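You operate a simulated robot arm through the tools that you are given. There is no shell and no other tool. Be economical: measure what you need, move in short steps, check, and stop when the job is done.

Carry out the task below with a simulated two-armed robot. There is one attempt and no reset: what you move stays moved.

JOB
Take the shine pad on the touch-up bench top and put it away on the white table top. Pick up the scale brush with one hand, pass it to the other hand and put it on the narrow table top. Take the board primer on the fitting bench top and put it away on the cab trolley top. Take the tank polish on the fitting bench top and put it away on the side tray top. The order is free. Set down upright: shine pad.

It is judged by the outcome, as a careful person would: the job done as asked, and still so three seconds after it is handed in. It fails if anything else is knocked over, pushed out of place, dropped, spilled or broken.

ROBOT AND FRAMES
Two 7-joint arms with two-finger parallel grippers on one trunk, on a base that drives. Base frame: it is fixed to the floor where the robot stands at the start and does not move with it; the origin is under the middle of the robot, x ahead of it, y to its left, z up; the surface under the hand at the start is at about z = 0.9. Lengths are in m, angles in rad, forces in N, time in s.
The left shoulder is at the start at [0.05, 0.168, 1.132], the right one opposite. With the tool pointing down near the work surface each hand reaches from about 0.2 to 0.66 m from the robot's upright axis, wherever it stands, measured 20 degrees to its own side. Places, roughly: board primer [-1, -2, 1]; cab trolley top [-8.2, 1.7, 0.8]; narrow table top [-2.6, 0.1, 0.8]; scale brush (9x5x12 cm) [0.7, -1.2, 0.8]; shine pad (8x8x11 cm) [0.5, 0.1, 0.9]; side tray top [-7, 6.5, 1]; tank polish [-1.75, -2, 1]; white table top [-4.9, -1.9, 0.6]. Payload 1.57 kg a hand.
The tool frame of a hand sits at the grasp point between the pads (the TCP): z along the fingers, y along the line on which they close. The tips reach 0.03 m beyond it. The gripper opens to 0.08 m. The fingers are 0.017 m wide and 0.012 m thick; the gripper's body (0.04 by 0.082 m) begins 0.08 m behind the TCP.
Orientation is that of the tool frame in the base frame, as [roll, pitch, yaw] about the fixed x, y, z axes, in that order (R = Rz(yaw) Ry(pitch) Rx(roll)). With the fingers straight down and closing along the base's y, the tool's x points along the base's -x, its y along +y and its z along -z.

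CONTROLS
- The arms move only by the tool arm_command. It takes "left_steps", "right_steps" or both (then of equal length, played together; a hand with none holds still); each is a list that holds one entry, the list of rows, each a list of 7 numbers: the shift along the tool's x, y, z in units of 20 mm (1.0 is 20 mm), then the turn, a rotation vector about the tool's x, y, z in units of 8 degrees (1.0 is 8 degrees), then the gripper command, from -1 (fully open) to 1 (shut), values between in proportion. In form: [[[dx, dy, dz, rx, ry, rz, hand], ...]]. A call has 1 to 12 rows; each row shifts and turns the commanded pose from where the row before left it, along the tool's axes as they then stand. A call with a number of a shift or a turn outside -1 to 1 is refused whole. A row lasts 0.2 s, in which the tool goes at most 0.05 m and 0.15 rad; a call with a longer step from one row to the next is refused whole, and so is a gripper value outside its range. Where a pose cannot be reached the arm comes as near as it can. A force on the tool above 40 N (or 10 N above the force at the start of the call, whichever is more), or a blocked arm, ends the call early, and 0.2 s more pass. The fingers move at their own pace (about 0.045 m/s each) and stop on an object; they squeeze with about 40 N. The grip force told is the motor's: it shows also when the fingers shut on nothing. Time passes only in rows, and 0.2 s behind the last, so rows that do not move let the fingers close. It gives the time, the measured TCP pose, the force on the tool (base axes), the opening and the grip force at its end, in the units of the frame above (readings bear some noise), with the torque about the TCP (base axes, N m) and any sound that the robot's microphone picked up, and new pictures: "views" is both (left out), scene, wrist or none (wrist: the cameras of the hands that moved).
- Cameras (640 x 400 px; columns grow to the right, rows downward): "scene" is now at [0.1304, 0.0133, 1.3503]; the picture's right is [0.13, -0.99, 0.00], its down [-0.50, -0.06, -0.86] and it looks along [0.86, 0.11, -0.51] (base axes); focal length 293 px, centre (320, 200). "left" rides on the left gripper at [0.072, 0.007, -0.122] in its tool frame; the picture's right is [-0.09, 1.00, 0.00], its down [-0.84, -0.08, -0.54] and it looks along [-0.54, -0.05, 0.84] (tool axes); focal length 238 px, centre (320, 200). "right" rides on the right gripper at [0.072, -0.007, -0.122] in its tool frame; the picture's right is [0.09, 1.00, 0.00], its down [-0.84, 0.08, -0.54] and it looks along [-0.54, 0.05, 0.84] (tool axes); focal length 238 px, centre (320, 200). There is no depth. A picture from a camera that has moved, and an enlarged one, comes with that camera's place and axes in the base frame and with its lens.
- slide_trunk(by): slides the trunk up (or, below 0, down) by that many m; the arms and the scene camera ride with it, the base frame stays. It gives what a move gives, with no picture.
- steer(legs): drives the robot by 1 to 6 legs, each [ahead, left, turn to the left] in m, m and rad, along the robot's own axes; the way and the turn of a leg run together, so that a leg with both is an arc; at most 1.5 m and 3.142 rad a leg. The arms and the cameras ride along, it lands a little off, and it stops where it bumps. It gives what a move gives, and a new picture of the scene camera.
- aim_head(pan, tilt): turns the head with the scene camera to pan (to the left, within 1.396 rad either way) and tilt (down, from -0.506 to 1.204), counted from straight ahead of the robot. It gives what a move gives, and a new picture of the scene camera.
- close_up(camera, box): a new picture of the part [left, top, right, bottom] of that camera's present view, enlarged. It takes no simulated time.
- close_job(): hands the job in; it is judged then, once.

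Go step by step. Nothing tells you exact positions but the pictures and the camera data: compare them with the known pose of the tool, close in by small moves and look again before you grip or let go. The budget is 165 turns and 260 pictures, counting those below and the enlarged ones. Unless the task says otherwise, let go and move clear before handing in.

The tools are called after "Call:" by a JSON object that holds its "fn" and its "kwargs". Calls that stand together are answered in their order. arm_command: Moves the arms, as the interface text tells. Its arguments: {"type":"object","properties":{"left_steps":{"type":"array","items":{"type":"array","items":{"type":"array","items":{"type":"number"}}}},"right_steps":{"type":"array","items":{"type":"array","items":{"type":"array","items":{"type":"number"}}}},"views":{"type":"string","enum":["both","scene","wrist","none"]}},"required":[]} The other tools are called the same way: slide_trunk (by) slides the trunk up or down; steer (legs) drives the base; aim_head (pan, tilt) turns the head that bears the scene camera; close_up (camera, box) takes an enlarged picture of a part of a camera's view; close_job () hands the job in.

At the start:

```text
t: 0.0
left_ee_pos: [0.4177, 0.2872, 1.1808]
left_ee_rot: [3.141, 0.0, -3.141]
left_ft_force: [-0.5, -0.1, -0.3]
left_wrist_torque: [-0.04, 0.02, 0.0]
left_grip_width: 0.0799
left_grasp_force: 0.0
right_ee_pos: [0.3867, -0.1378, 1.1399]
right_ee_rot: [-3.141, -0.001, 3.141]
right_ft_force: [0.3, 0.7, 0.5]
right_wrist_torque: [-0.01, 0.0, 0.0]
right_grip_width: 0.0803
right_grasp_force: 0.0
trunk travel left (down, up): [-0.3, 0.143]
robot x, y, heading: [-0.0055, -0.0019, -0.002]
head pan, tilt: [0.129, 0.529]
```

scene: 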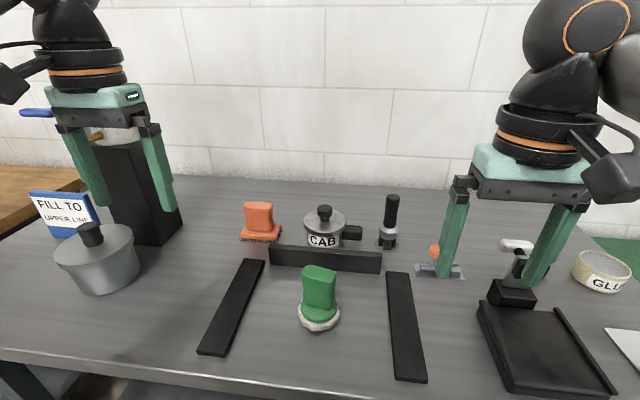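
right: 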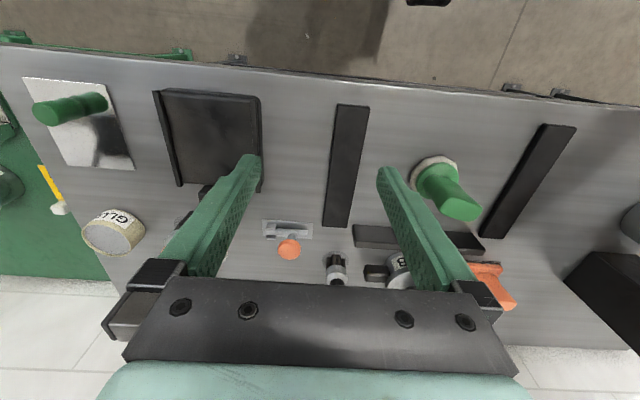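
left: 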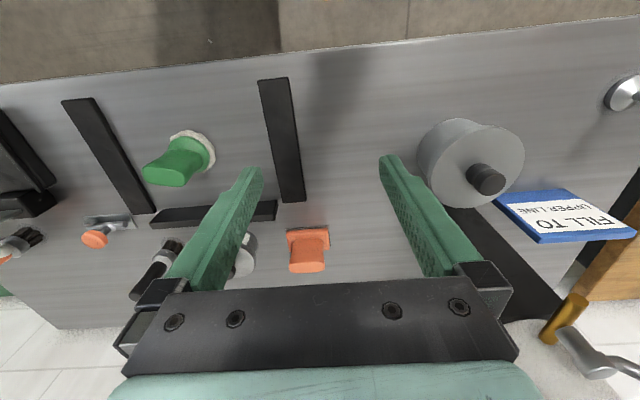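

I see the green-handled pad near [0.48, 0.06], between two black strips; I take it to be the shine pad. I'll look closer at it and at the surroundings on the right.

Call:
{"fn": "close_up", "kwargs": {"camera": "scene", "box": [200, 180, 440, 360]}}

Call:
{"fn": "aim_head", "kwargs": {"pan": -1.2, "tilt": 0.4}}

```text
2.22 times, centred on (320, 270) of scene
camera zoom: at [0.1304, 0.0133, 1.3503], right [0.13, -0.99, 0.0], down [-0.5, -0.06, -0.86], along [0.86, 0.11, -0.51], focal length 651 px, centre (320, 44)
```

zoom: 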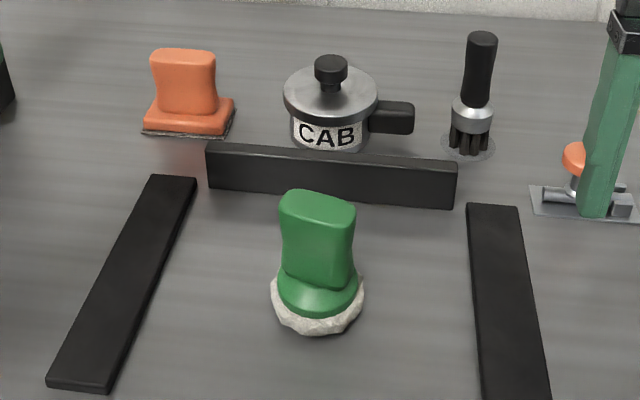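

```text
t: 1.5
left_ee_pos: [0.4183, 0.2864, 1.1802]
left_ee_rot: [3.141, 0.002, 3.141]
left_ft_force: [0.0, 0.3, 0.4]
left_wrist_torque: [0.01, 0.03, 0.0]
left_grip_width: 0.08
left_grasp_force: 0.1
right_ee_pos: [0.3875, -0.1386, 1.1411]
right_ee_rot: [3.141, 0.001, 3.141]
right_ft_force: [-0.5, 0.8, -0.5]
right_wrist_torque: [0.02, -0.02, -0.02]
right_grip_width: 0.0803
right_grasp_force: 0.1
trunk travel left (down, up): [-0.3, 0.143]
robot x, y, heading: [-0.0002, 0.0023, -0.002]
head pan, tilt: [-1.201, 0.4]
camera scene: at [0.0743, -0.0846, 1.3622], right [-0.93, -0.36, 0.0], down [-0.14, 0.36, -0.92], along [0.33, -0.86, -0.39], focal length 293 px, centre (320, 200)
```

scene: 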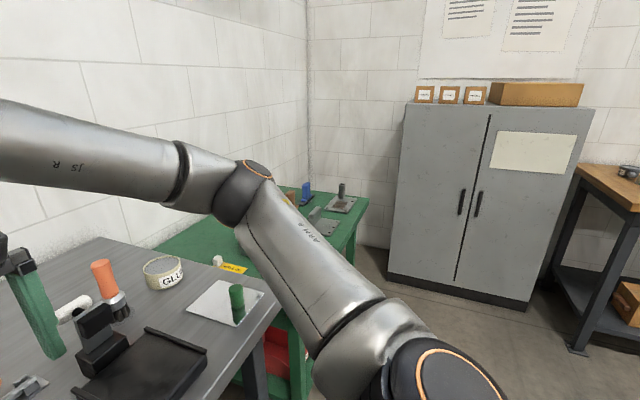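

The scale brush must be on the green table to the right. First I'll move the left hand above the pad with the right hand moved aside, and aim the head back.

Call:
{"fn": "aim_head", "kwargs": {"pan": 0.1, "tilt": 0.6}}

Call:
{"fn": "arm_command", "kwargs": {"left_steps": [[[-0.24, -0.95, 0, 0, 0, 0, -1], [-0.24, -0.95, 0, 0, 0, 0, -1], [-0.24, -0.95, 0, 0, 0, 0, -1], [-0.24, -0.95, 0, 0, 0, 0, -1], [-0.24, -0.95, 0, 0, 0, 0, -1], [-0.24, -0.95, 0, 0, 0, 0, -1], [-0.24, -0.95, 0, 0, 0, 0, -1], [-0.24, -0.95, 0, 0, 0, 0, -1], [-0.24, -0.95, 0, 0, 0, 0, -1], [-0.24, -0.95, 0, 0, 0, 0, -1], [-0.24, -0.95, 0, 0, 0, 0, -1], [-0.24, -0.95, 0, 0, 0, 0, -1]]], "right_steps": [[[0, -1, 0, 0, 0, 0, -1], [0, -1, 0, 0, 0, 0, -1], [0, -1, 0, 0, 0, 0, -1], [0, -1, 0, 0, 0, 0, -1], [0, -1, 0, 0, 0, 0, -1], [0, -1, 0, 0, 0, 0, -1], [0, -1, 0, 0, 0, 0, -1], [0, 0, 0, 0, 0, 0, -1], [0, 0, 0, 0, 0, 0, -1], [0, 0, 0, 0, 0, 0, -1], [0, 0, 0, 0, 0, 0, -1], [0, 0, 0, 0, 0, 0, -1]]], "views": "none"}}

Call:
{"fn": "arm_command", "kwargs": {"left_steps": [[[0, 0, 0, 0, 0, -0.95, -1], [0, 0, 0, 0, 0, -0.95, -1], [0, 0, 0, 0, 0, -0.95, -1], [0, 0, 0, 0, 0, -0.95, -1], [0, 0, 0, 0, 0, -0.95, -1], [0, 0, 0, 0, 0, -0.95, -1], [0, 0, 0, 0, 0, -0.95, -1], [0, 0, 0, 0, 0, -0.95, -1], [0, 0, 0, 0, 0, -0.95, -1], [0, 0, 0, 0, 0, -0.95, -1]]]}}

```text
t: 3.0
left_ee_pos: [0.4189, 0.2848, 1.1788]
left_ee_rot: [-3.142, 0.0, 3.141]
left_ft_force: [0.5, -0.9, -0.8]
left_wrist_torque: [0.0, 0.04, -0.01]
left_grip_width: 0.08
left_grasp_force: 0.0
right_ee_pos: [0.3869, -0.139, 1.1417]
right_ee_rot: [3.141, 0.002, -3.142]
right_ft_force: [-0.1, 0.4, 0.7]
right_wrist_torque: [0.0, 0.01, 0.0]
right_grip_width: 0.0802
right_grasp_force: 0.1
trunk travel left (down, up): [-0.3, 0.143]
robot x, y, heading: [-0.0008, 0.0006, -0.002]
head pan, tilt: [0.099, 0.6]
camera scene: at [0.1288, 0.0104, 1.344], right [0.1, -1.0, 0.0], down [-0.56, -0.06, -0.83], along [0.82, 0.08, -0.56], focal length 293 px, centre (320, 200)
```

scene: 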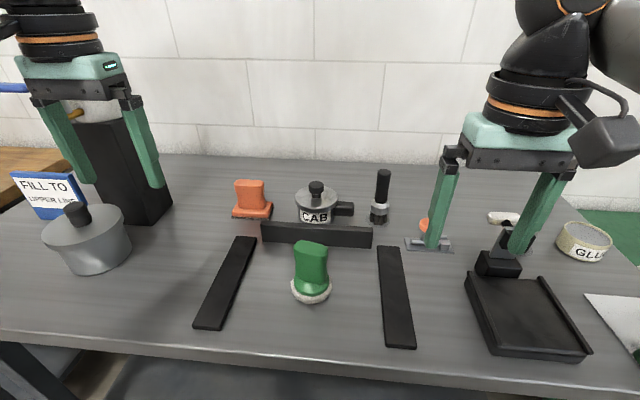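

```text
t: 5.6
left_ee_pos: [0.4204, 0.1591, 1.1598]
left_ee_rot: [-3.141, 0.0, 3.141]
left_ft_force: [0.4, 0.5, 0.0]
left_wrist_torque: [-0.01, 0.01, 0.03]
left_grip_width: 0.0801
left_grasp_force: 0.0
left hand out of reach, approached as far as the arm can: row 6, 7, 8, 9, 10, 11, 12
right_ee_pos: [0.3872, -0.2776, 1.1402]
right_ee_rot: [3.141, -0.001, -3.141]
right_ft_force: [-0.1, -0.4, -0.1]
right_wrist_torque: [0.0, 0.0, 0.02]
right_grip_width: 0.0798
right_grasp_force: 0.0
trunk travel left (down, up): [-0.3, 0.143]
robot x, y, heading: [-0.001, 0.0014, 0.005]
head pan, tilt: [0.099, 0.6]
```

```text
t: 7.8
left_ee_pos: [0.4206, 0.1588, 1.1627]
left_ee_rot: [-3.141, 0.0, -1.812]
left_ft_force: [0.1, -0.2, 0.5]
left_wrist_torque: [0.0, 0.0, 0.01]
left_grip_width: 0.0799
left_grasp_force: 0.0
right_ee_pos: [0.3873, -0.2774, 1.1396]
right_ee_rot: [3.141, 0.0, 3.141]
right_ft_force: [0.3, -0.1, -0.4]
right_wrist_torque: [-0.02, -0.02, -0.01]
right_grip_width: 0.0797
right_grasp_force: 0.2
trunk travel left (down, up): [-0.3, 0.143]
robot x, y, heading: [-0.0005, 0.0018, -0.002]
head pan, tilt: [0.099, 0.6]
camera scene: at [0.1288, 0.0105, 1.344], right [0.1, -1.0, 0.0], down [-0.56, -0.06, -0.83], along [0.82, 0.08, -0.56], focal length 293 px, centre (320, 200)
camera left: at [0.3964, 0.0917, 1.2838], right [-0.95, 0.33, 0.0], down [0.27, 0.79, 0.54], along [0.18, 0.51, -0.84], focal length 238 px, centre (320, 200)
```

scene: 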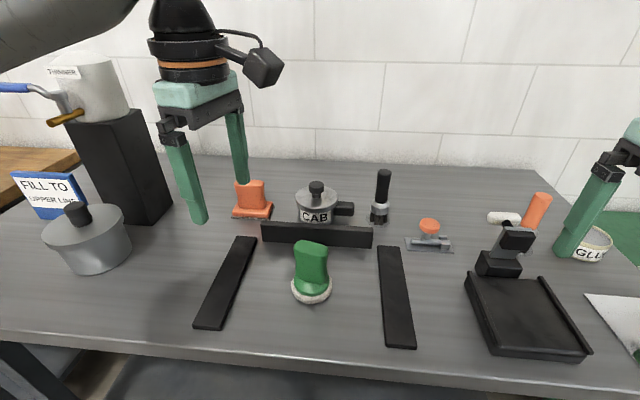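
left: 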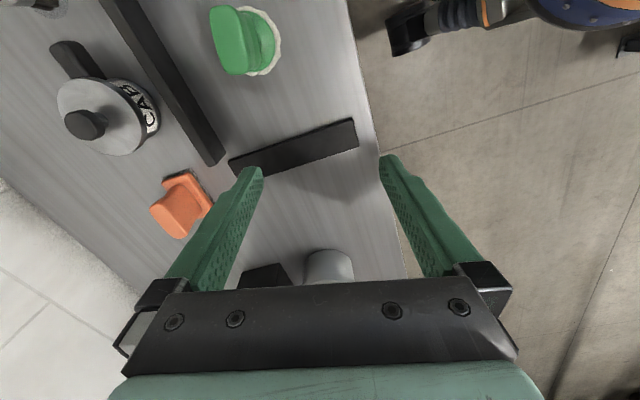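

The left hand can't cross that far, so I'll strafe the base right 0.14 m and then move in.

Call:
{"fn": "steer", "kwargs": {"legs": [[0, -0.15, 0]]}}

```text
t: 9.7
left_ee_pos: [0.4202, 0.0113, 1.1623]
left_ee_rot: [3.14, 0.0, -1.813]
left_ft_force: [0.3, -0.1, 0.4]
left_wrist_torque: [0.03, -0.02, -0.04]
left_grip_width: 0.08
left_grasp_force: 0.1
right_ee_pos: [0.3859, -0.4257, 1.1386]
right_ee_rot: [3.141, 0.0, 3.141]
right_ft_force: [0.7, -0.3, 0.2]
right_wrist_torque: [0.0, -0.05, 0.03]
right_grip_width: 0.0798
right_grasp_force: 0.0
trunk travel left (down, up): [-0.3, 0.143]
robot x, y, heading: [-0.0002, -0.1464, -0.003]
head pan, tilt: [0.099, 0.6]
camera scene: at [0.1288, -0.1381, 1.344], right [0.1, -0.99, 0.0], down [-0.56, -0.06, -0.83], along [0.82, 0.08, -0.56], focal length 293 px, centre (320, 200)
```

scene: 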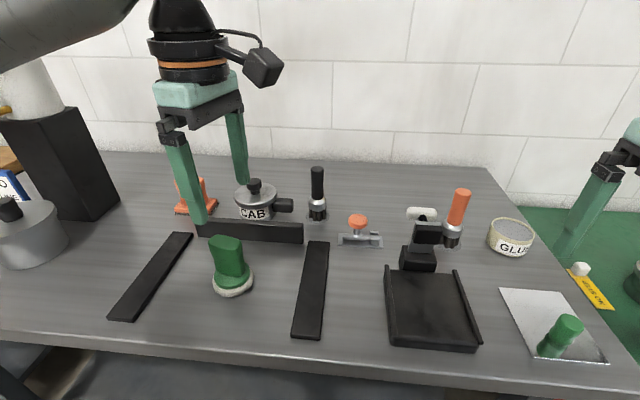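

Call:
{"fn": "arm_command", "kwargs": {"left_steps": [[[-0.74, -0.53, 0, 0, 0, 0, -1], [-0.74, -0.53, 0, 0, 0, 0, -1], [-0.74, -0.53, 0, 0, 0, 0, -1], [-0.74, -0.53, 0, 0, 0, 0, -1], [0, 0, 0, 0, 0, 0, -1]]]}}

```text
t: 10.9
left_ee_pos: [0.4738, 0.0576, 1.1612]
left_ee_rot: [3.14, -0.001, -1.813]
left_ft_force: [-0.4, -0.1, 0.1]
left_wrist_torque: [-0.02, 0.0, 0.01]
left_grip_width: 0.08
left_grasp_force: 0.1
left hand out of reach, approached as far as the arm can: row 4
right_ee_pos: [0.3865, -0.4272, 1.1398]
right_ee_rot: [-3.14, 0.0, 3.141]
right_ft_force: [0.3, -0.3, 0.3]
right_wrist_torque: [-0.03, 0.01, 0.01]
right_grip_width: 0.0799
right_grasp_force: 0.1
trunk travel left (down, up): [-0.3, 0.143]
robot x, y, heading: [-0.0023, -0.15, 0.001]
head pan, tilt: [0.099, 0.6]
camera scene: at [0.1288, -0.1378, 1.344], right [0.1, -0.99, 0.0], down [-0.56, -0.06, -0.83], along [0.82, 0.08, -0.56], focal length 293 px, centre (320, 200)
camera left: at [0.4493, -0.0084, 1.2829], right [-0.94, 0.33, 0.0], down [0.28, 0.79, 0.54], along [0.18, 0.51, -0.84], focal length 238 px, centre (320, 200)
```

scene: 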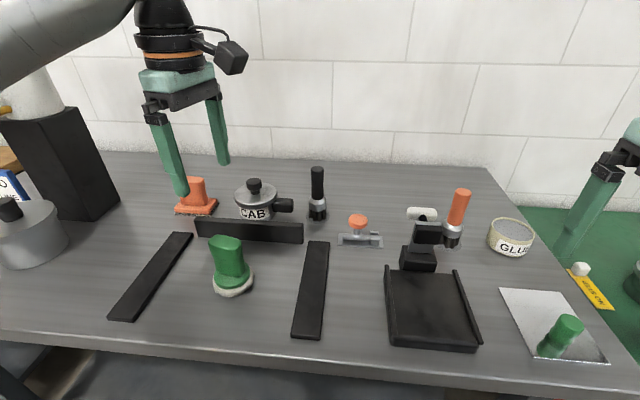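
left: 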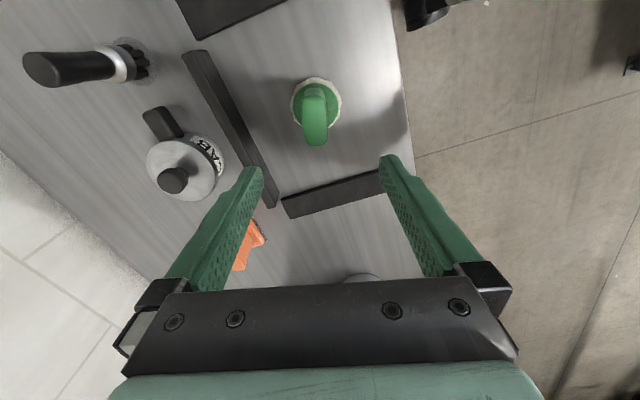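

The pad's handle lines up with the finger closing line. I'll descend partway and check.

Call:
{"fn": "arm_command", "kwargs": {"left_steps": [[[0, 0, 1, 0, 0, 0, -1], [0, 0, 1, 0, 0, 0, -1], [0, 0, 1, 0, 0, 0, -1], [0, 0, 1, 0, 0, 0, -1], [0, 0, 1, 0, 0, 0, -1], [0, 0, 0, 0, 0, 0, -1]]]}}

```text
t: 12.3
left_ee_pos: [0.4741, 0.0596, 1.0614]
left_ee_rot: [3.141, 0.001, -1.814]
left_ft_force: [0.5, 0.2, -0.3]
left_wrist_torque: [-0.05, -0.03, 0.01]
left_grip_width: 0.0799
left_grasp_force: 0.0
right_ee_pos: [0.3866, -0.4255, 1.1406]
right_ee_rot: [-3.141, 0.001, 3.14]
right_ft_force: [-0.3, 0.3, 0.4]
right_wrist_torque: [0.01, -0.01, 0.0]
right_grip_width: 0.0803
right_grasp_force: 0.0
trunk travel left (down, up): [-0.3, 0.143]
robot x, y, heading: [-0.0002, -0.1503, -0.001]
head pan, tilt: [0.099, 0.6]
camera scene: at [0.1288, -0.1378, 1.344], right [0.1, -0.99, 0.0], down [-0.56, -0.06, -0.83], along [0.82, 0.08, -0.56], focal length 293 px, centre (320, 200)
camera left: at [0.45, -0.0077, 1.1833], right [-0.94, 0.33, 0.0], down [0.28, 0.79, 0.54], along [0.18, 0.51, -0.84], focal length 238 px, centre (320, 200)
```

scene: 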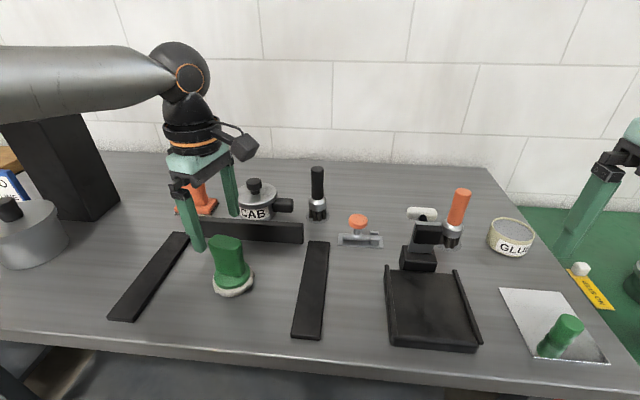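
left: 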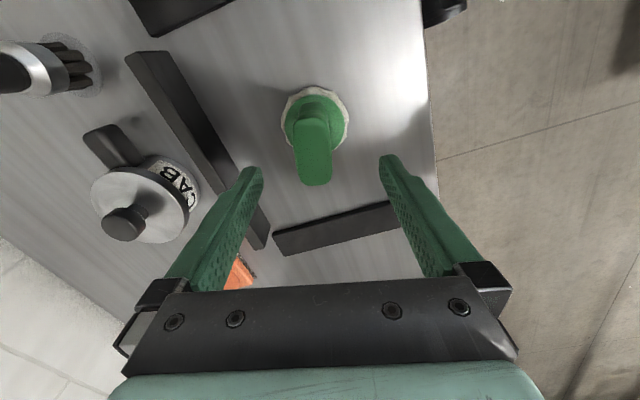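

Call:
{"fn": "arm_command", "kwargs": {"left_steps": [[[-0.2, -0.25, 0, 0, 0, 0, -1], [0, 0, 1, 0, 0, 0, -1], [0, 0, 1, 0, 0, 0, -1], [0, 0, 1, 0, 0, 0, -1], [0, 0, 1, 0, 0, 0, -1], [0, 0, 0, 0, 0, 0, -1]]]}}

```text
t: 13.7
left_ee_pos: [0.4794, 0.0638, 0.9784]
left_ee_rot: [3.14, 0.001, -1.812]
left_ft_force: [-0.1, -0.2, -0.1]
left_wrist_torque: [0.04, 0.01, 0.01]
left_grip_width: 0.0798
left_grasp_force: 0.1
right_ee_pos: [0.3859, -0.4267, 1.1392]
right_ee_rot: [3.141, 0.0, -3.141]
right_ft_force: [0.2, 0.0, -0.1]
right_wrist_torque: [-0.03, 0.02, -0.03]
right_grip_width: 0.08
right_grasp_force: 0.0
trunk travel left (down, up): [-0.3, 0.143]
robot x, y, heading: [-0.0028, -0.1496, 0.001]
head pan, tilt: [0.099, 0.6]
camera scene: at [0.1287, -0.1378, 1.344], right [0.1, -0.99, 0.0], down [-0.56, -0.06, -0.83], along [0.82, 0.08, -0.56], focal length 293 px, centre (320, 200)
camera left: at [0.4542, -0.0045, 1.1016], right [-0.94, 0.33, 0.0], down [0.28, 0.79, 0.54], along [0.18, 0.51, -0.84], focal length 238 px, centre (320, 200)
```

scene: 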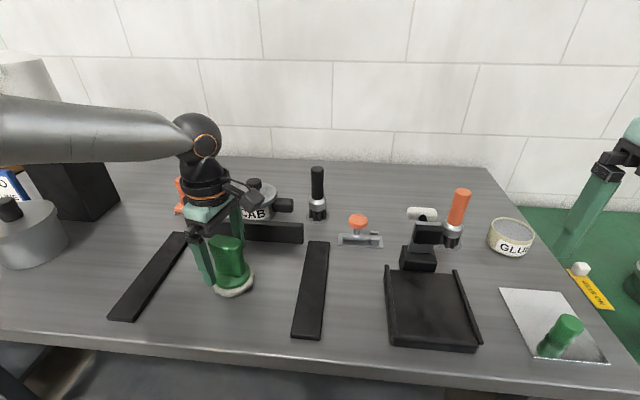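
left: 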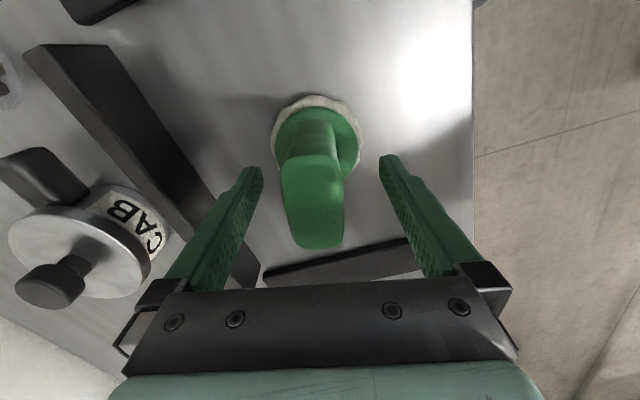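

Call:
{"fn": "arm_command", "kwargs": {"left_steps": [[[0, 0, 0, 0, 0, -0.4, -1], [0, 0, 0, 0, 0, 0, 1], [0, 0, 0, 0, 0, 0, 1], [0, 0, 0, 0, 0, 0, 1], [0, 0, 0, 0, 0, 0, 1], [0, 0, 0, 0, 0, 0, 1], [0, 0, 0, 0, 0, 0, 1]]], "views": "wrist"}}

```text
t: 15.3
left_ee_pos: [0.4786, 0.0649, 0.9808]
left_ee_rot: [-3.141, 0.001, -1.758]
left_ft_force: [1.1, 0.6, 1.8]
left_wrist_torque: [0.05, 0.08, -0.06]
left_grip_width: 0.0297
left_grasp_force: 39.0
right_ee_pos: [0.3865, -0.4257, 1.1414]
right_ee_rot: [-3.141, -0.001, 3.141]
right_ft_force: [1.0, -0.4, -0.6]
right_wrist_torque: [0.01, -0.01, 0.02]
right_grip_width: 0.0803
right_grasp_force: 0.1
trunk travel left (down, up): [-0.3, 0.143]
robot x, y, heading: [-0.0005, -0.1487, 0.001]
head pan, tilt: [0.099, 0.6]
camera left: at [0.4586, -0.0049, 1.1027], right [-0.96, 0.28, 0.0], down [0.23, 0.81, 0.54], along [0.15, 0.52, -0.84], focal length 238 px, centre (320, 200)
```

left: 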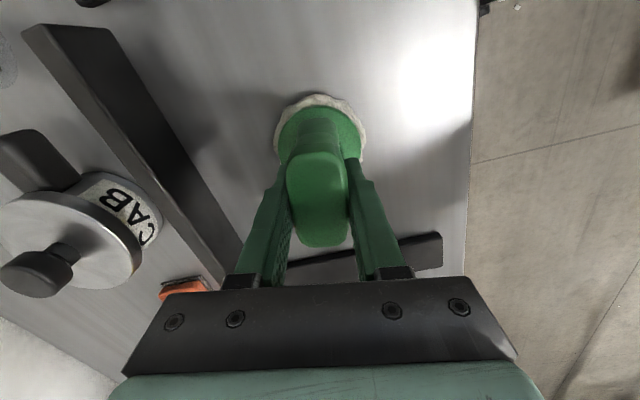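

Gripped. Now lifting and drawing it back.

Call:
{"fn": "arm_command", "kwargs": {"left_steps": [[[0, 0, -1, 0, 0, 0, 1], [0, 0, -1, 0, 0, 0, 1], [0, 0, -1, 0, 0, 0, 1], [0, 0, -1, 0, 0, 0, 1], [0, 0, -1, 0, 0, 0, 1], [0, 0, -1, 0, 0, 0, 1], [0, 1, -1, 0, 0, 0, 1], [0, 1, 0, 0, 0, 0, 1], [0, 1, 0, 0, 0, 0, 1], [0, 1, 0, 0, 0, 0, 1], [0, 1, 0, 0, 0, 0, 1], [0, 1, 0, 0, 0, 0, 1]]], "views": "none"}}

Call:
{"fn": "aim_head", "kwargs": {"pan": -1.0, "tilt": 0.5}}

```text
t: 17.9
left_ee_pos: [0.3604, 0.0863, 1.1195]
left_ee_rot: [3.141, 0.0, -1.758]
left_ft_force: [-0.4, -0.2, -2.2]
left_wrist_torque: [-0.02, -0.01, -0.02]
left_grip_width: 0.0297
left_grasp_force: 39.2
right_ee_pos: [0.3872, -0.4274, 1.1409]
right_ee_rot: [3.14, 0.0, 3.141]
right_ft_force: [-0.1, 0.3, 0.4]
right_wrist_torque: [0.0, -0.02, 0.01]
right_grip_width: 0.0802
right_grasp_force: 0.1
trunk travel left (down, up): [-0.3, 0.143]
robot x, y, heading: [-0.0013, -0.1454, -0.003]
head pan, tilt: [0.099, 0.6]
```

```text
t: 19.2
left_ee_pos: [0.3626, 0.0856, 1.12]
left_ee_rot: [3.141, 0.001, -1.758]
left_ft_force: [-0.4, 0.0, -2.2]
left_wrist_torque: [0.02, 0.01, -0.03]
left_grip_width: 0.0297
left_grasp_force: 39.4
right_ee_pos: [0.3869, -0.426, 1.1405]
right_ee_rot: [-3.141, -0.001, -3.141]
right_ft_force: [0.4, -0.2, 0.1]
right_wrist_torque: [-0.01, -0.01, -0.03]
right_grip_width: 0.0798
right_grasp_force: 0.0
trunk travel left (down, up): [-0.3, 0.143]
robot x, y, heading: [-0.0018, -0.1454, 0.004]
head pan, tilt: [-1.0, 0.499]
camera scene: at [0.0903, -0.223, 1.3531], right [-0.84, -0.54, 0.0], down [-0.26, 0.4, -0.88], along [0.48, -0.74, -0.48], focal length 293 px, centre (320, 200)
```

scene: 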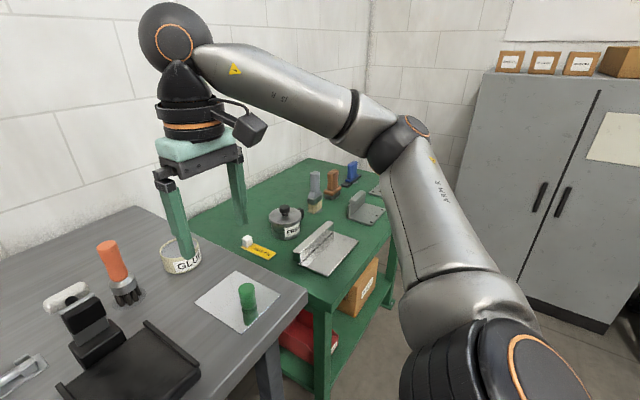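

Pad is held. Now I'll strafe right along the benches to the green table to look for the scale brush.

Call:
{"fn": "steer", "kwargs": {"legs": [[0, -0.8, 0]]}}

Call:
{"fn": "aim_head", "kwargs": {"pan": -0.35, "tilt": 0.55}}

```text
t: 26.7
left_ee_pos: [0.3631, -0.7193, 1.1199]
left_ee_rot: [-3.141, 0.0, -1.757]
left_ft_force: [-1.1, 0.7, -1.7]
left_wrist_torque: [0.04, 0.0, -0.01]
left_grip_width: 0.0297
left_grasp_force: 39.2
right_ee_pos: [0.3869, -1.2309, 1.1396]
right_ee_rot: [3.141, -0.001, -3.141]
right_ft_force: [0.2, 0.8, -0.3]
right_wrist_torque: [0.01, 0.03, 0.02]
right_grip_width: 0.0799
right_grasp_force: 0.2
trunk travel left (down, up): [-0.3, 0.143]
robot x, y, heading: [0.0035, -0.9553, 0.002]
head pan, tilt: [-1.0, 0.499]
camera scene: at [0.0906, -1.0282, 1.3531], right [-0.84, -0.54, 0.0], down [-0.26, 0.4, -0.88], along [0.47, -0.74, -0.48], focal length 293 px, centre (320, 200)
```

scene: 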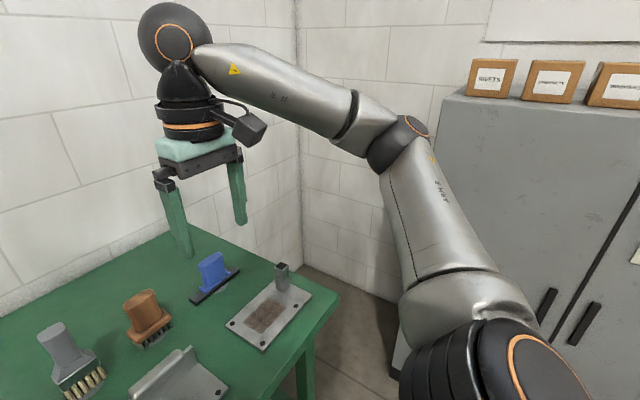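

```text
t: 27.7
left_ee_pos: [0.3638, -0.7202, 1.1201]
left_ee_rot: [3.141, 0.0, -1.757]
left_ft_force: [0.1, -0.2, -1.7]
left_wrist_torque: [-0.01, 0.0, -0.02]
left_grip_width: 0.0297
left_grasp_force: 39.1
right_ee_pos: [0.3863, -1.2306, 1.1397]
right_ee_rot: [-3.141, 0.0, 3.141]
right_ft_force: [-0.8, -0.9, 0.7]
right_wrist_torque: [0.02, 0.0, 0.05]
right_grip_width: 0.08
right_grasp_force: 0.1
trunk travel left (down, up): [-0.3, 0.143]
robot x, y, heading: [0.0003, -0.957, -0.0]
head pan, tilt: [-0.351, 0.55]
camera scene: at [0.1257, -0.9825, 1.3485], right [-0.34, -0.94, 0.0], down [-0.49, 0.18, -0.85], along [0.8, -0.29, -0.52], focal length 293 px, centre (320, 200)
```

scene: 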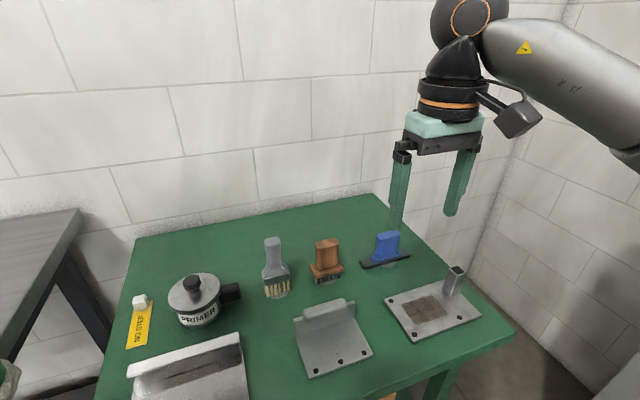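

Call:
{"fn": "close_up", "kwargs": {"camera": "scene", "box": [220, 200, 460, 350]}}

```text
2.67 times, centred on (340, 275) of scene
camera zoom: at [0.1257, -0.9825, 1.3485], right [-0.34, -0.94, 0.0], down [-0.49, 0.18, -0.85], along [0.8, -0.29, -0.52], focal length 781 px, centre (267, 0)
```

zoom: 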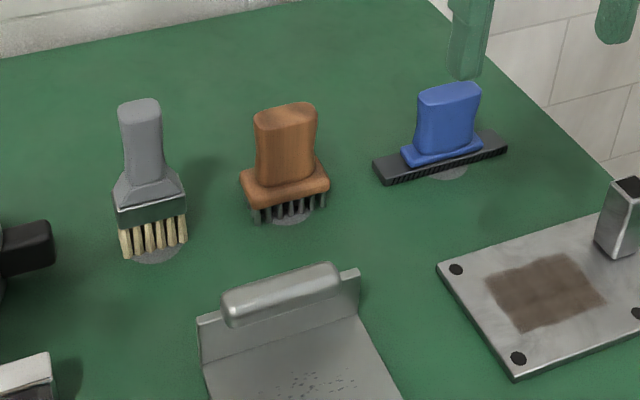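

The brown brush matches 9x5x12 cm and the position, so I take it as the scale brush, near [0.60, -1.18], thin along x. I'll edge forward a little and turn the right hand to close along x.

Call:
{"fn": "steer", "kwargs": {"legs": [[0.04, 0, 0]]}}

Call:
{"fn": "arm_command", "kwargs": {"right_steps": [[[-0.3, 0, 0, 0, 0, -0.95, -1], [0, 0, 0, 0, 0, -0.95, -1], [0, 0, 0, 0, 0, -0.95, -1], [0, 0, 0, 0, 0, -0.95, -1], [0, 0, 0, 0, 0, -0.95, -1], [0, 0, 0, 0, 0, -0.95, -1], [0, 0, 0, 0, 0, -0.95, -1], [0, 0, 0, 0, 0, -0.95, -1], [0, 0, 0, 0, 0, -0.95, -1], [0, 0, 0, 0, 0, -0.95, -1], [0, 0, 0, 0, 0, -0.95, -1], [0, 0, 0, 0, 0, -0.8, -1]]], "views": "wrist"}}

```text
t: 28.6
left_ee_pos: [0.4014, -0.7197, 1.1199]
left_ee_rot: [-3.141, -0.001, -1.758]
left_ft_force: [0.1, 0.4, -2.6]
left_wrist_torque: [-0.01, 0.02, -0.01]
left_grip_width: 0.0297
left_grasp_force: 39.1
right_ee_pos: [0.4274, -1.2312, 1.14]
right_ee_rot: [3.141, -0.003, -3.141]
right_ft_force: [1.0, -0.2, -0.3]
right_wrist_torque: [-0.01, 0.04, 0.01]
right_grip_width: 0.0802
right_grasp_force: 0.1
trunk travel left (down, up): [-0.3, 0.143]
robot x, y, heading: [0.0382, -0.9497, 0.001]
head pan, tilt: [-0.351, 0.55]
camera scene: at [0.1661, -0.9824, 1.3483], right [-0.34, -0.94, 0.0], down [-0.49, 0.18, -0.85], along [0.8, -0.29, -0.52], focal length 293 px, centre (320, 200)
```

scene: 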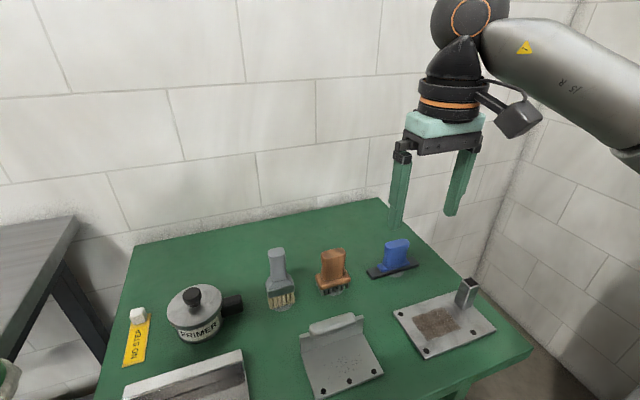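

```text
t: 31.2
left_ee_pos: [0.4007, -0.7189, 1.1202]
left_ee_rot: [-3.141, 0.001, -1.758]
left_ft_force: [0.1, 0.3, -2.1]
left_wrist_torque: [-0.01, 0.01, 0.03]
left_grip_width: 0.0297
left_grasp_force: 39.2
right_ee_pos: [0.3101, -1.1018, 1.0989]
right_ee_rot: [-3.141, -0.001, -1.57]
right_ft_force: [0.2, -0.8, -0.1]
right_wrist_torque: [-0.01, 0.0, -0.02]
right_grip_width: 0.0799
right_grasp_force: 0.0
right hand out of reach, approached as far as the arm can: row 6, 7, 8, 9, 10, 11, 12
trunk travel left (down, up): [-0.3, 0.143]
robot x, y, heading: [0.0405, -0.9522, 0.001]
head pan, tilt: [-0.351, 0.55]
camera right: at [0.3164, -1.1735, 1.221], right [-1.0, -0.09, 0.0], down [-0.08, 0.84, 0.54], along [-0.05, 0.54, -0.84], focal length 238 px, centre (320, 200)
```

right: 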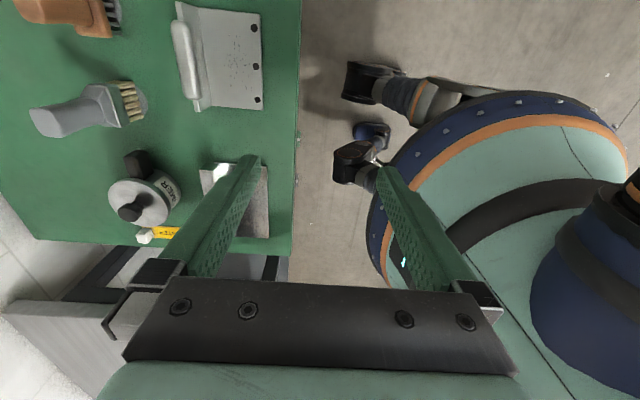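

The reach was tight at that height; I'll try the approach toward the brush lower, in this orientation.

Call:
{"fn": "arm_command", "kwargs": {"right_steps": [[[0.32, -1, 0.2, 0, 0, 0, -1], [0.32, -1, 0.2, 0, 0, 0, -1], [0.32, -1, 0.2, 0, 0, 0, -1], [0.32, -1, 0.2, 0, 0, 0, -1], [0.32, -1, 0.2, 0, 0, 0, -1], [0.32, -1, 0.2, 0, 0, 0, -1], [0.32, -1, 0.2, 0, 0, 0, -1], [0.32, -1, 0.2, 0, 0, 0, -1], [0.32, -1, 0.2, 0, 0, 0, -1], [0.32, -1, 0.2, 0, 0, 0, -1], [0.32, -1, 0.2, 0, 0, 0, -1], [0.32, -1, 0.2, 0, 0, 0, -1]]]}}

```text
t: 33.8
left_ee_pos: [0.4012, -0.7201, 1.1198]
left_ee_rot: [-3.141, -0.001, -1.757]
left_ft_force: [0.7, 0.5, -1.9]
left_wrist_torque: [-0.02, 0.02, 0.02]
left_grip_width: 0.0297
left_grasp_force: 39.4
right_ee_pos: [0.3418, -1.0578, 1.0382]
right_ee_rot: [-3.141, 0.001, -1.573]
right_ft_force: [0.5, -0.2, -0.3]
right_wrist_torque: [0.01, 0.05, 0.02]
right_grip_width: 0.0802
right_grasp_force: 0.0
right hand out of reach, approached as far as the arm can: row 1, 2, 3, 4, 5, 6, 7, 8, 9, 10, 11, 12
trunk travel left (down, up): [-0.3, 0.143]
robot x, y, heading: [0.0416, -0.9518, 0.0]
head pan, tilt: [-0.351, 0.55]
camera scene: at [0.1652, -0.9822, 1.3485], right [-0.34, -0.94, 0.0], down [-0.49, 0.18, -0.85], along [0.8, -0.29, -0.52], focal length 293 px, centre (320, 200)
camera right: at [0.3489, -1.1281, 1.1593], right [-1.0, -0.09, 0.0], down [-0.08, 0.84, 0.54], along [-0.05, 0.54, -0.84], focal length 238 px, centre (320, 200)
```

scene: 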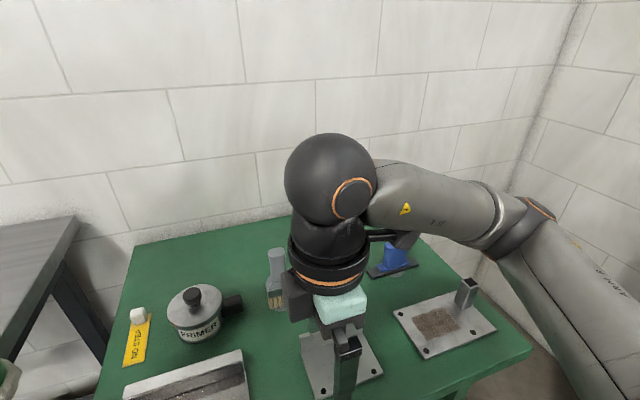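
right: 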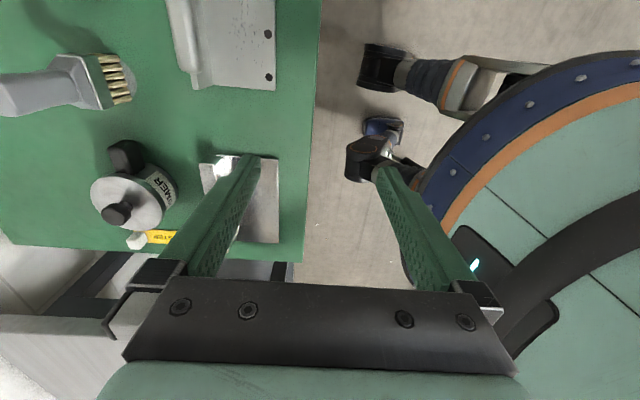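

That wrist side is wrong for the right arm; I'll turn it the other way round (mirror of the left).

Call:
{"fn": "arm_command", "kwargs": {"right_steps": [[[0, 0, -0.5, 0, 0, 1, -1], [0, 0, -0.5, 0, 0, 1, -1], [0, 0, -0.5, 0, 0, 1, -1], [0, 0, -0.5, 0, 0, 1, -1], [0, 0, -0.5, 0, 0, 1, -1], [0, 0, -0.5, 0, 0, 1, -1], [0, 0, 0, 0, 0, 1, -1], [0, 0, 0, 0, 0, 1, -1], [0, 0, 0, 0, 0, 1, -1], [0, 0, 0, 0, 0, 1, -1], [0, 0, 0, 0, 0, 1, -1], [0, 0, 0, 0, 0, 0.25, -1]]], "views": "none"}}

Call:
{"fn": "arm_command", "kwargs": {"right_steps": [[[0, 0, 0, 0, 0, 1, -1], [0, 0, 0, 0, 0, 1, -1], [0, 0, 0, 0, 0, 1, -1], [0, 0, 0, 0, 0, 1, -1], [0, 0, 0, 0, 0, 1, -1], [0, 0, 0, 0, 0, 1, -1], [0, 0, 0, 0, 0, 1, -1], [0, 0, 0, 0, 0, 1, -1], [0, 0, 0, 0, 0, 1, -1], [0, 0, 0, 0, 0, 1, -1], [0, 0, 0, 0, 0, 1, -1], [0, 0, 0, 0, 0, 0.25, -1]]]}}

```text
t: 36.4
left_ee_pos: [0.4005, -0.7185, 1.1206]
left_ee_rot: [-3.141, 0.001, -1.757]
left_ft_force: [-0.5, 1.3, -1.7]
left_wrist_torque: [0.01, 0.03, 0.01]
left_grip_width: 0.0295
left_grasp_force: 39.8
right_ee_pos: [0.3419, -1.0578, 1.0989]
right_ee_rot: [3.141, 0.0, 3.14]
right_ft_force: [0.1, -0.8, 0.2]
right_wrist_torque: [0.0, 0.01, 0.0]
right_grip_width: 0.0801
right_grasp_force: 0.0
trunk travel left (down, up): [-0.3, 0.143]
robot x, y, heading: [0.0408, -0.9534, -0.002]
head pan, tilt: [-0.351, 0.55]
```

```text
t: 39.0
left_ee_pos: [0.4017, -0.7193, 1.1195]
left_ee_rot: [-3.141, 0.0, -1.757]
left_ft_force: [-0.4, 0.3, -3.1]
left_wrist_torque: [-0.01, 0.01, 0.03]
left_grip_width: 0.0295
left_grasp_force: 39.3
right_ee_pos: [0.3425, -1.0583, 1.0992]
right_ee_rot: [3.141, -0.002, 1.569]
right_ft_force: [0.7, -0.8, 0.0]
right_wrist_torque: [0.01, 0.02, -0.03]
right_grip_width: 0.0803
right_grasp_force: 0.1
trunk travel left (down, up): [-0.3, 0.143]
robot x, y, heading: [0.0363, -0.9517, -0.0]
head pan, tilt: [-0.351, 0.55]
camera scene: at [0.1651, -0.9824, 1.3485], right [-0.34, -0.94, 0.0], down [-0.49, 0.18, -0.85], along [0.8, -0.29, -0.52], focal length 293 px, centre (320, 200)
camera right: at [0.3358, -0.9853, 1.2213], right [1.0, 0.09, 0.0], down [0.08, -0.84, 0.54], along [0.05, -0.54, -0.84], focal length 238 px, centre (320, 200)
```

scene: 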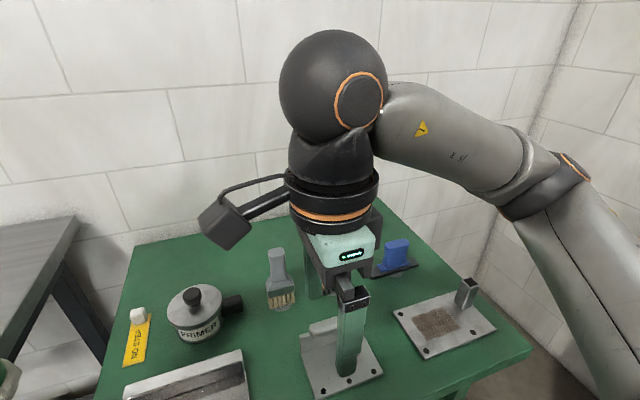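
right: 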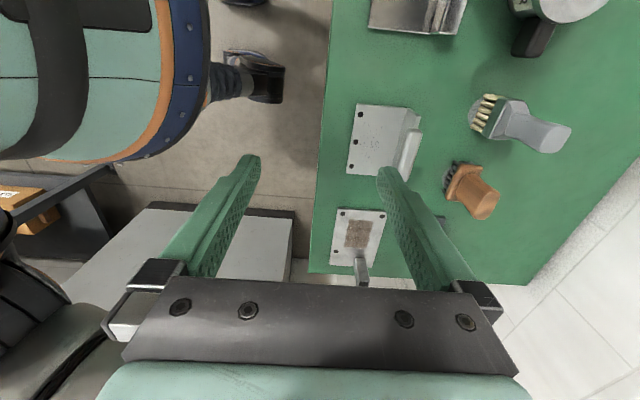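

Call:
{"fn": "arm_command", "kwargs": {"right_steps": [[[-0.45, 1, 0, 0, 0, 0, -1], [-0.45, 1, 0, 0, 0, 0, -1], [-0.45, 1, 0, 0, 0, 0, -1], [-0.45, 1, 0, 0, 0, 0, -1], [-0.45, 1, 0, 0, 0, 0, -1], [-0.45, 1, 0, 0, 0, 0, -1], [-0.45, 1, 0, 0, 0, 0, -1], [-0.45, 1, 0, 0, 0, 0, -1], [-0.45, 1, 0.3, 0, 0, 0, -1], [-0.45, 1, 0.3, 0, 0, 0, -1], [-0.45, 1, 0.3, 0, 0, 0, -1], [-0.45, 1, 0.3, 0, 0, 0, -1]]]}}

```text
t: 41.6
left_ee_pos: [0.4024, -0.7185, 1.1198]
left_ee_rot: [-3.139, 0.001, -1.756]
left_ft_force: [0.8, 0.3, -2.0]
left_wrist_torque: [-0.04, 0.0, 0.01]
left_grip_width: 0.0299
left_grasp_force: 38.6
right_ee_pos: [0.5818, -1.1643, 1.0774]
right_ee_rot: [3.141, -0.001, 1.571]
right_ft_force: [0.2, -0.6, 0.4]
right_wrist_torque: [-0.01, -0.01, -0.01]
right_grip_width: 0.0801
right_grasp_force: 0.0
trunk travel left (down, up): [-0.3, 0.143]
robot x, y, heading: [0.039, -0.9547, -0.003]
head pan, tilt: [-0.351, 0.55]
camera scene: at [0.1652, -0.9824, 1.3485], right [-0.34, -0.94, 0.0], down [-0.49, 0.18, -0.85], along [0.8, -0.29, -0.52], focal length 293 px, centre (320, 200)
camera right: at [0.5754, -1.0913, 1.1982], right [1.0, 0.09, 0.0], down [0.08, -0.84, 0.54], along [0.05, -0.54, -0.84], focal length 238 px, centre (320, 200)
```

scene: 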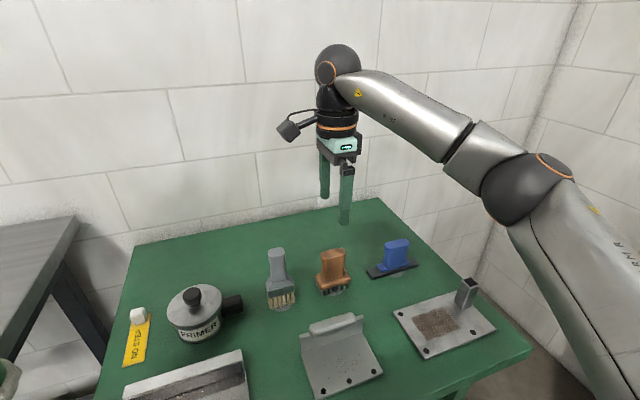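
right: 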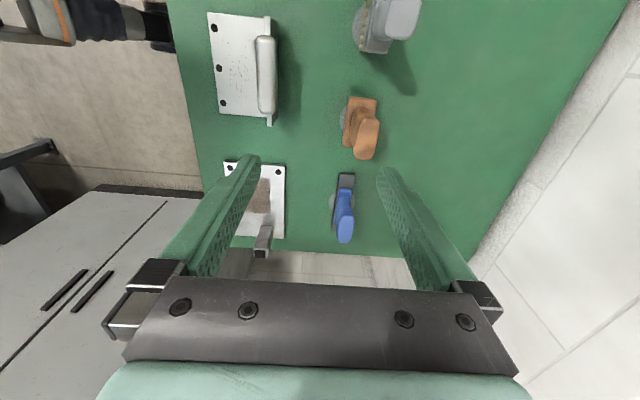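

Call:
{"fn": "close_up", "kwargs": {"camera": "right", "box": [300, 70, 430, 180]}}

```text
3.64 times, centred on (365, 125) of right
camera zoom: at [0.5754, -1.0913, 1.1982], right [1.0, 0.09, 0.0], down [0.08, -0.84, 0.54], along [0.05, -0.54, -0.84], focal length 867 px, centre (156, 473)
```

zoom: 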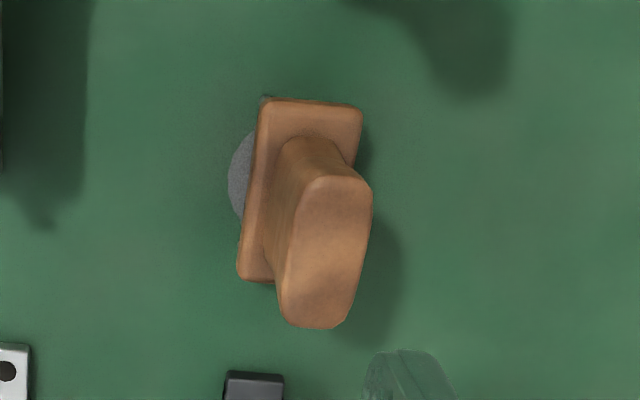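

Call:
{"fn": "arm_command", "kwargs": {"right_steps": [[[-0.33, 0.83, 0, 0, 0, 0, -1], [-0.33, 0.83, 0, 0, 0, 0, -1], [-0.33, 0.83, 0.5, 0, 0, 0, -1], [-0.33, 0.83, 0.5, 0, 0, 0, -1], [0, 0, 1, 0, 0, 0, -1], [0, 0, 1, 0, 0, 0, -1], [0, 0, 1, 0, 0, 0, -1], [0, 0, 1, 0, 0, 0, -1], [0, 0, 0, 0, 0, 0, -1]]]}}

```text
t: 43.6
left_ee_pos: [0.4008, -0.7188, 1.1196]
left_ee_rot: [3.142, 0.0, -1.758]
left_ft_force: [-0.2, 0.2, -2.4]
left_wrist_torque: [-0.02, -0.01, -0.01]
left_grip_width: 0.0296
left_grasp_force: 38.6
right_ee_pos: [0.6473, -1.1923, 0.9741]
right_ee_rot: [3.141, -0.001, 1.571]
right_ft_force: [-0.2, 0.6, -0.1]
right_wrist_torque: [0.02, 0.02, 0.02]
right_grip_width: 0.0801
right_grasp_force: 0.0
trunk travel left (down, up): [-0.3, 0.143]
robot x, y, heading: [0.0383, -0.958, 0.001]
head pan, tilt: [-0.351, 0.55]
camera scene: at [0.165, -0.9823, 1.3485], right [-0.34, -0.94, 0.0], down [-0.49, 0.18, -0.85], along [0.8, -0.29, -0.52], focal length 293 px, centre (320, 200)
camera right: at [0.6409, -1.1195, 1.0954], right [1.0, 0.09, 0.0], down [0.08, -0.84, 0.54], along [0.05, -0.54, -0.84], focal length 238 px, centre (320, 200)
```

scene: 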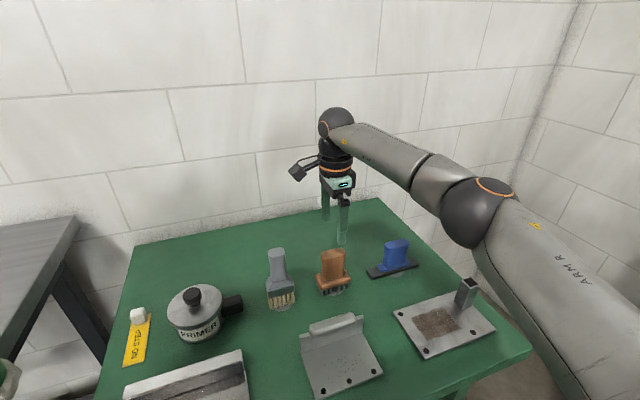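
right: 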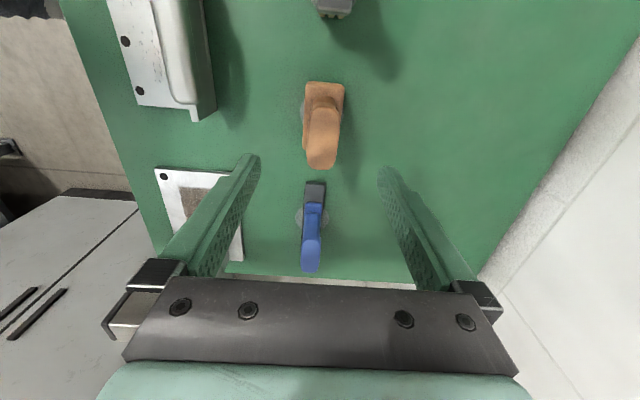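

Call:
{"fn": "arm_command", "kwargs": {"right_steps": [[[0.1, 0.1, 0.9, 0, 0, 0, -1], [0, 0, 0.9, 0, 0, 0, -1], [0, 0, 0.9, 0, 0, 0, -1], [0, 0, 0.9, 0, 0, 0, -1], [0, 0, 0.8, 0, 0, 0, -1], [0, 0, 0, 0, 0, 0, -1]]]}}

Call:
{"fn": "close_up", "kwargs": {"camera": "scene", "box": [260, 180, 420, 310]}}

```text
t: 45.0
left_ee_pos: [0.4014, -0.7195, 1.1189]
left_ee_rot: [3.14, -0.001, -1.757]
left_ft_force: [-0.2, 0.4, -2.4]
left_wrist_torque: [0.01, 0.06, -0.05]
left_grip_width: 0.0298
left_grasp_force: 39.5
right_ee_pos: [0.6498, -1.1887, 0.8874]
right_ee_rot: [-3.141, 0.0, 1.572]
right_ft_force: [0.0, 0.5, 0.0]
right_wrist_torque: [0.0, -0.05, 0.02]
right_grip_width: 0.0801
right_grasp_force: 0.1
trunk travel left (down, up): [-0.3, 0.143]
robot x, y, heading: [0.0389, -0.955, 0.002]
head pan, tilt: [-0.351, 0.55]
camera scene: at [0.165, -0.9823, 1.3485], right [-0.34, -0.94, 0.0], down [-0.49, 0.18, -0.85], along [0.8, -0.29, -0.52], focal length 293 px, centre (320, 200)
camera right: at [0.6438, -1.1172, 1.009], right [1.0, 0.09, 0.0], down [0.08, -0.84, 0.54], along [0.05, -0.54, -0.84], focal length 238 px, centre (320, 200)
```

scene: 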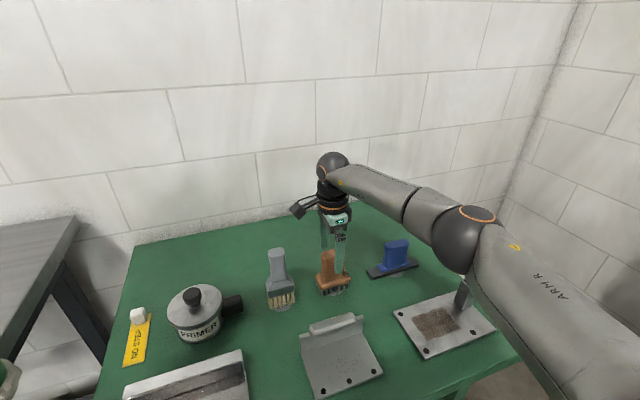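
right: 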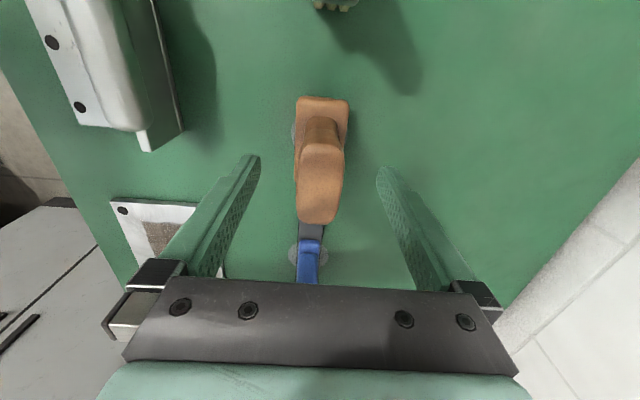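

```text
3.08 times, centred on (340, 245) of scene
camera zoom: at [0.165, -0.9823, 1.3485], right [-0.34, -0.94, 0.0], down [-0.49, 0.18, -0.85], along [0.8, -0.29, -0.52], focal length 901 px, centre (258, 62)
```

zoom: 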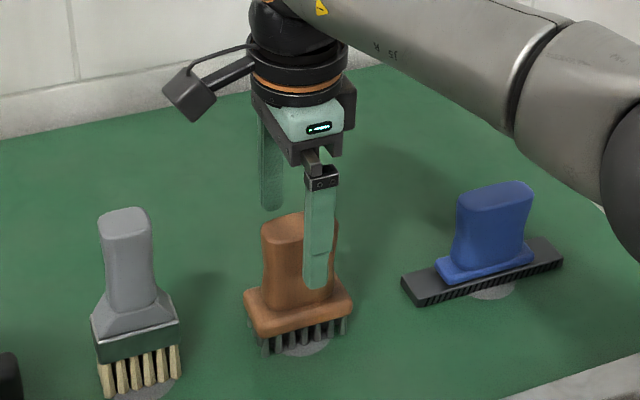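

Call:
{"fn": "arm_command", "kwargs": {"right_steps": [[[0, 0, 0.5, 0, 0, 0, -1], [0, 0, 0, 0, 0, 0, 1], [0, 0, 0, 0, 0, 0, 1], [0, 0, 0, 0, 0, 0, 1], [0, 0, 0, 0, 0, 0, 1], [0, 0, 0, 0, 0, 0, 1], [0, 0, 0, 0, 0, 0, 1]]], "views": "wrist"}}

Call:
{"fn": "close_up", "kwargs": {"camera": "scene", "box": [260, 180, 420, 310]}}

```text
t: 46.6
left_ee_pos: [0.4026, -0.7192, 1.1188]
left_ee_rot: [-3.141, -0.002, -1.757]
left_ft_force: [0.9, 0.7, -2.0]
left_wrist_torque: [0.03, 0.0, -0.04]
left_grip_width: 0.0297
left_grasp_force: 39.1
right_ee_pos: [0.6503, -1.1885, 0.8779]
right_ee_rot: [3.141, 0.0, 1.571]
right_ft_force: [-0.2, -0.4, -0.2]
right_wrist_torque: [-0.04, 0.03, -0.03]
right_grip_width: 0.0294
right_grasp_force: 39.6
trunk travel left (down, up): [-0.3, 0.143]
robot x, y, heading: [0.0419, -0.951, 0.001]
head pan, tilt: [-0.351, 0.55]
camera right: at [0.6441, -1.1167, 1.0003], right [1.0, 0.09, 0.0], down [0.08, -0.84, 0.54], along [0.05, -0.54, -0.84], focal length 238 px, centre (320, 200)
```

right: 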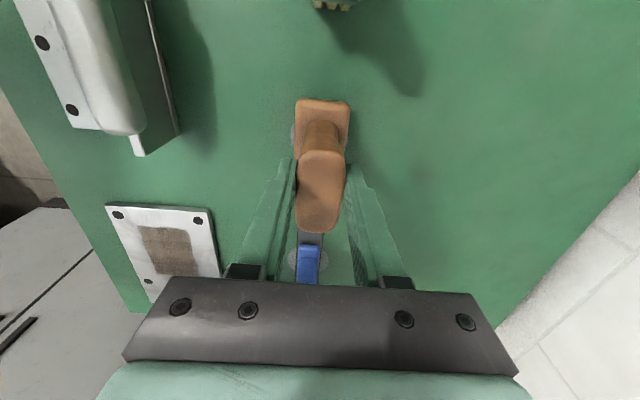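

```text
3.08 times, centred on (340, 245) of scene
camera zoom: at [0.1651, -0.9824, 1.3485], right [-0.34, -0.94, 0.0], down [-0.49, 0.18, -0.85], along [0.8, -0.29, -0.52], focal length 901 px, centre (258, 62)
```

zoom: 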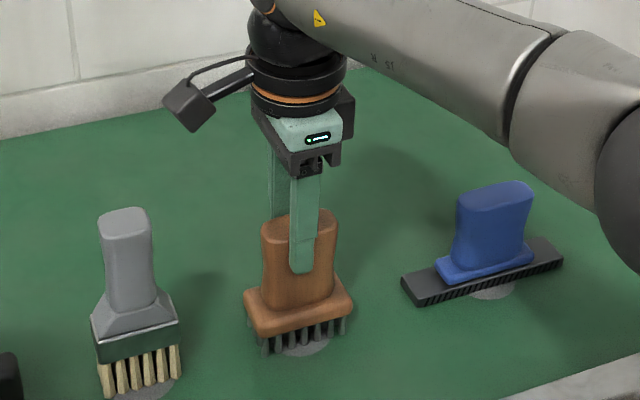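

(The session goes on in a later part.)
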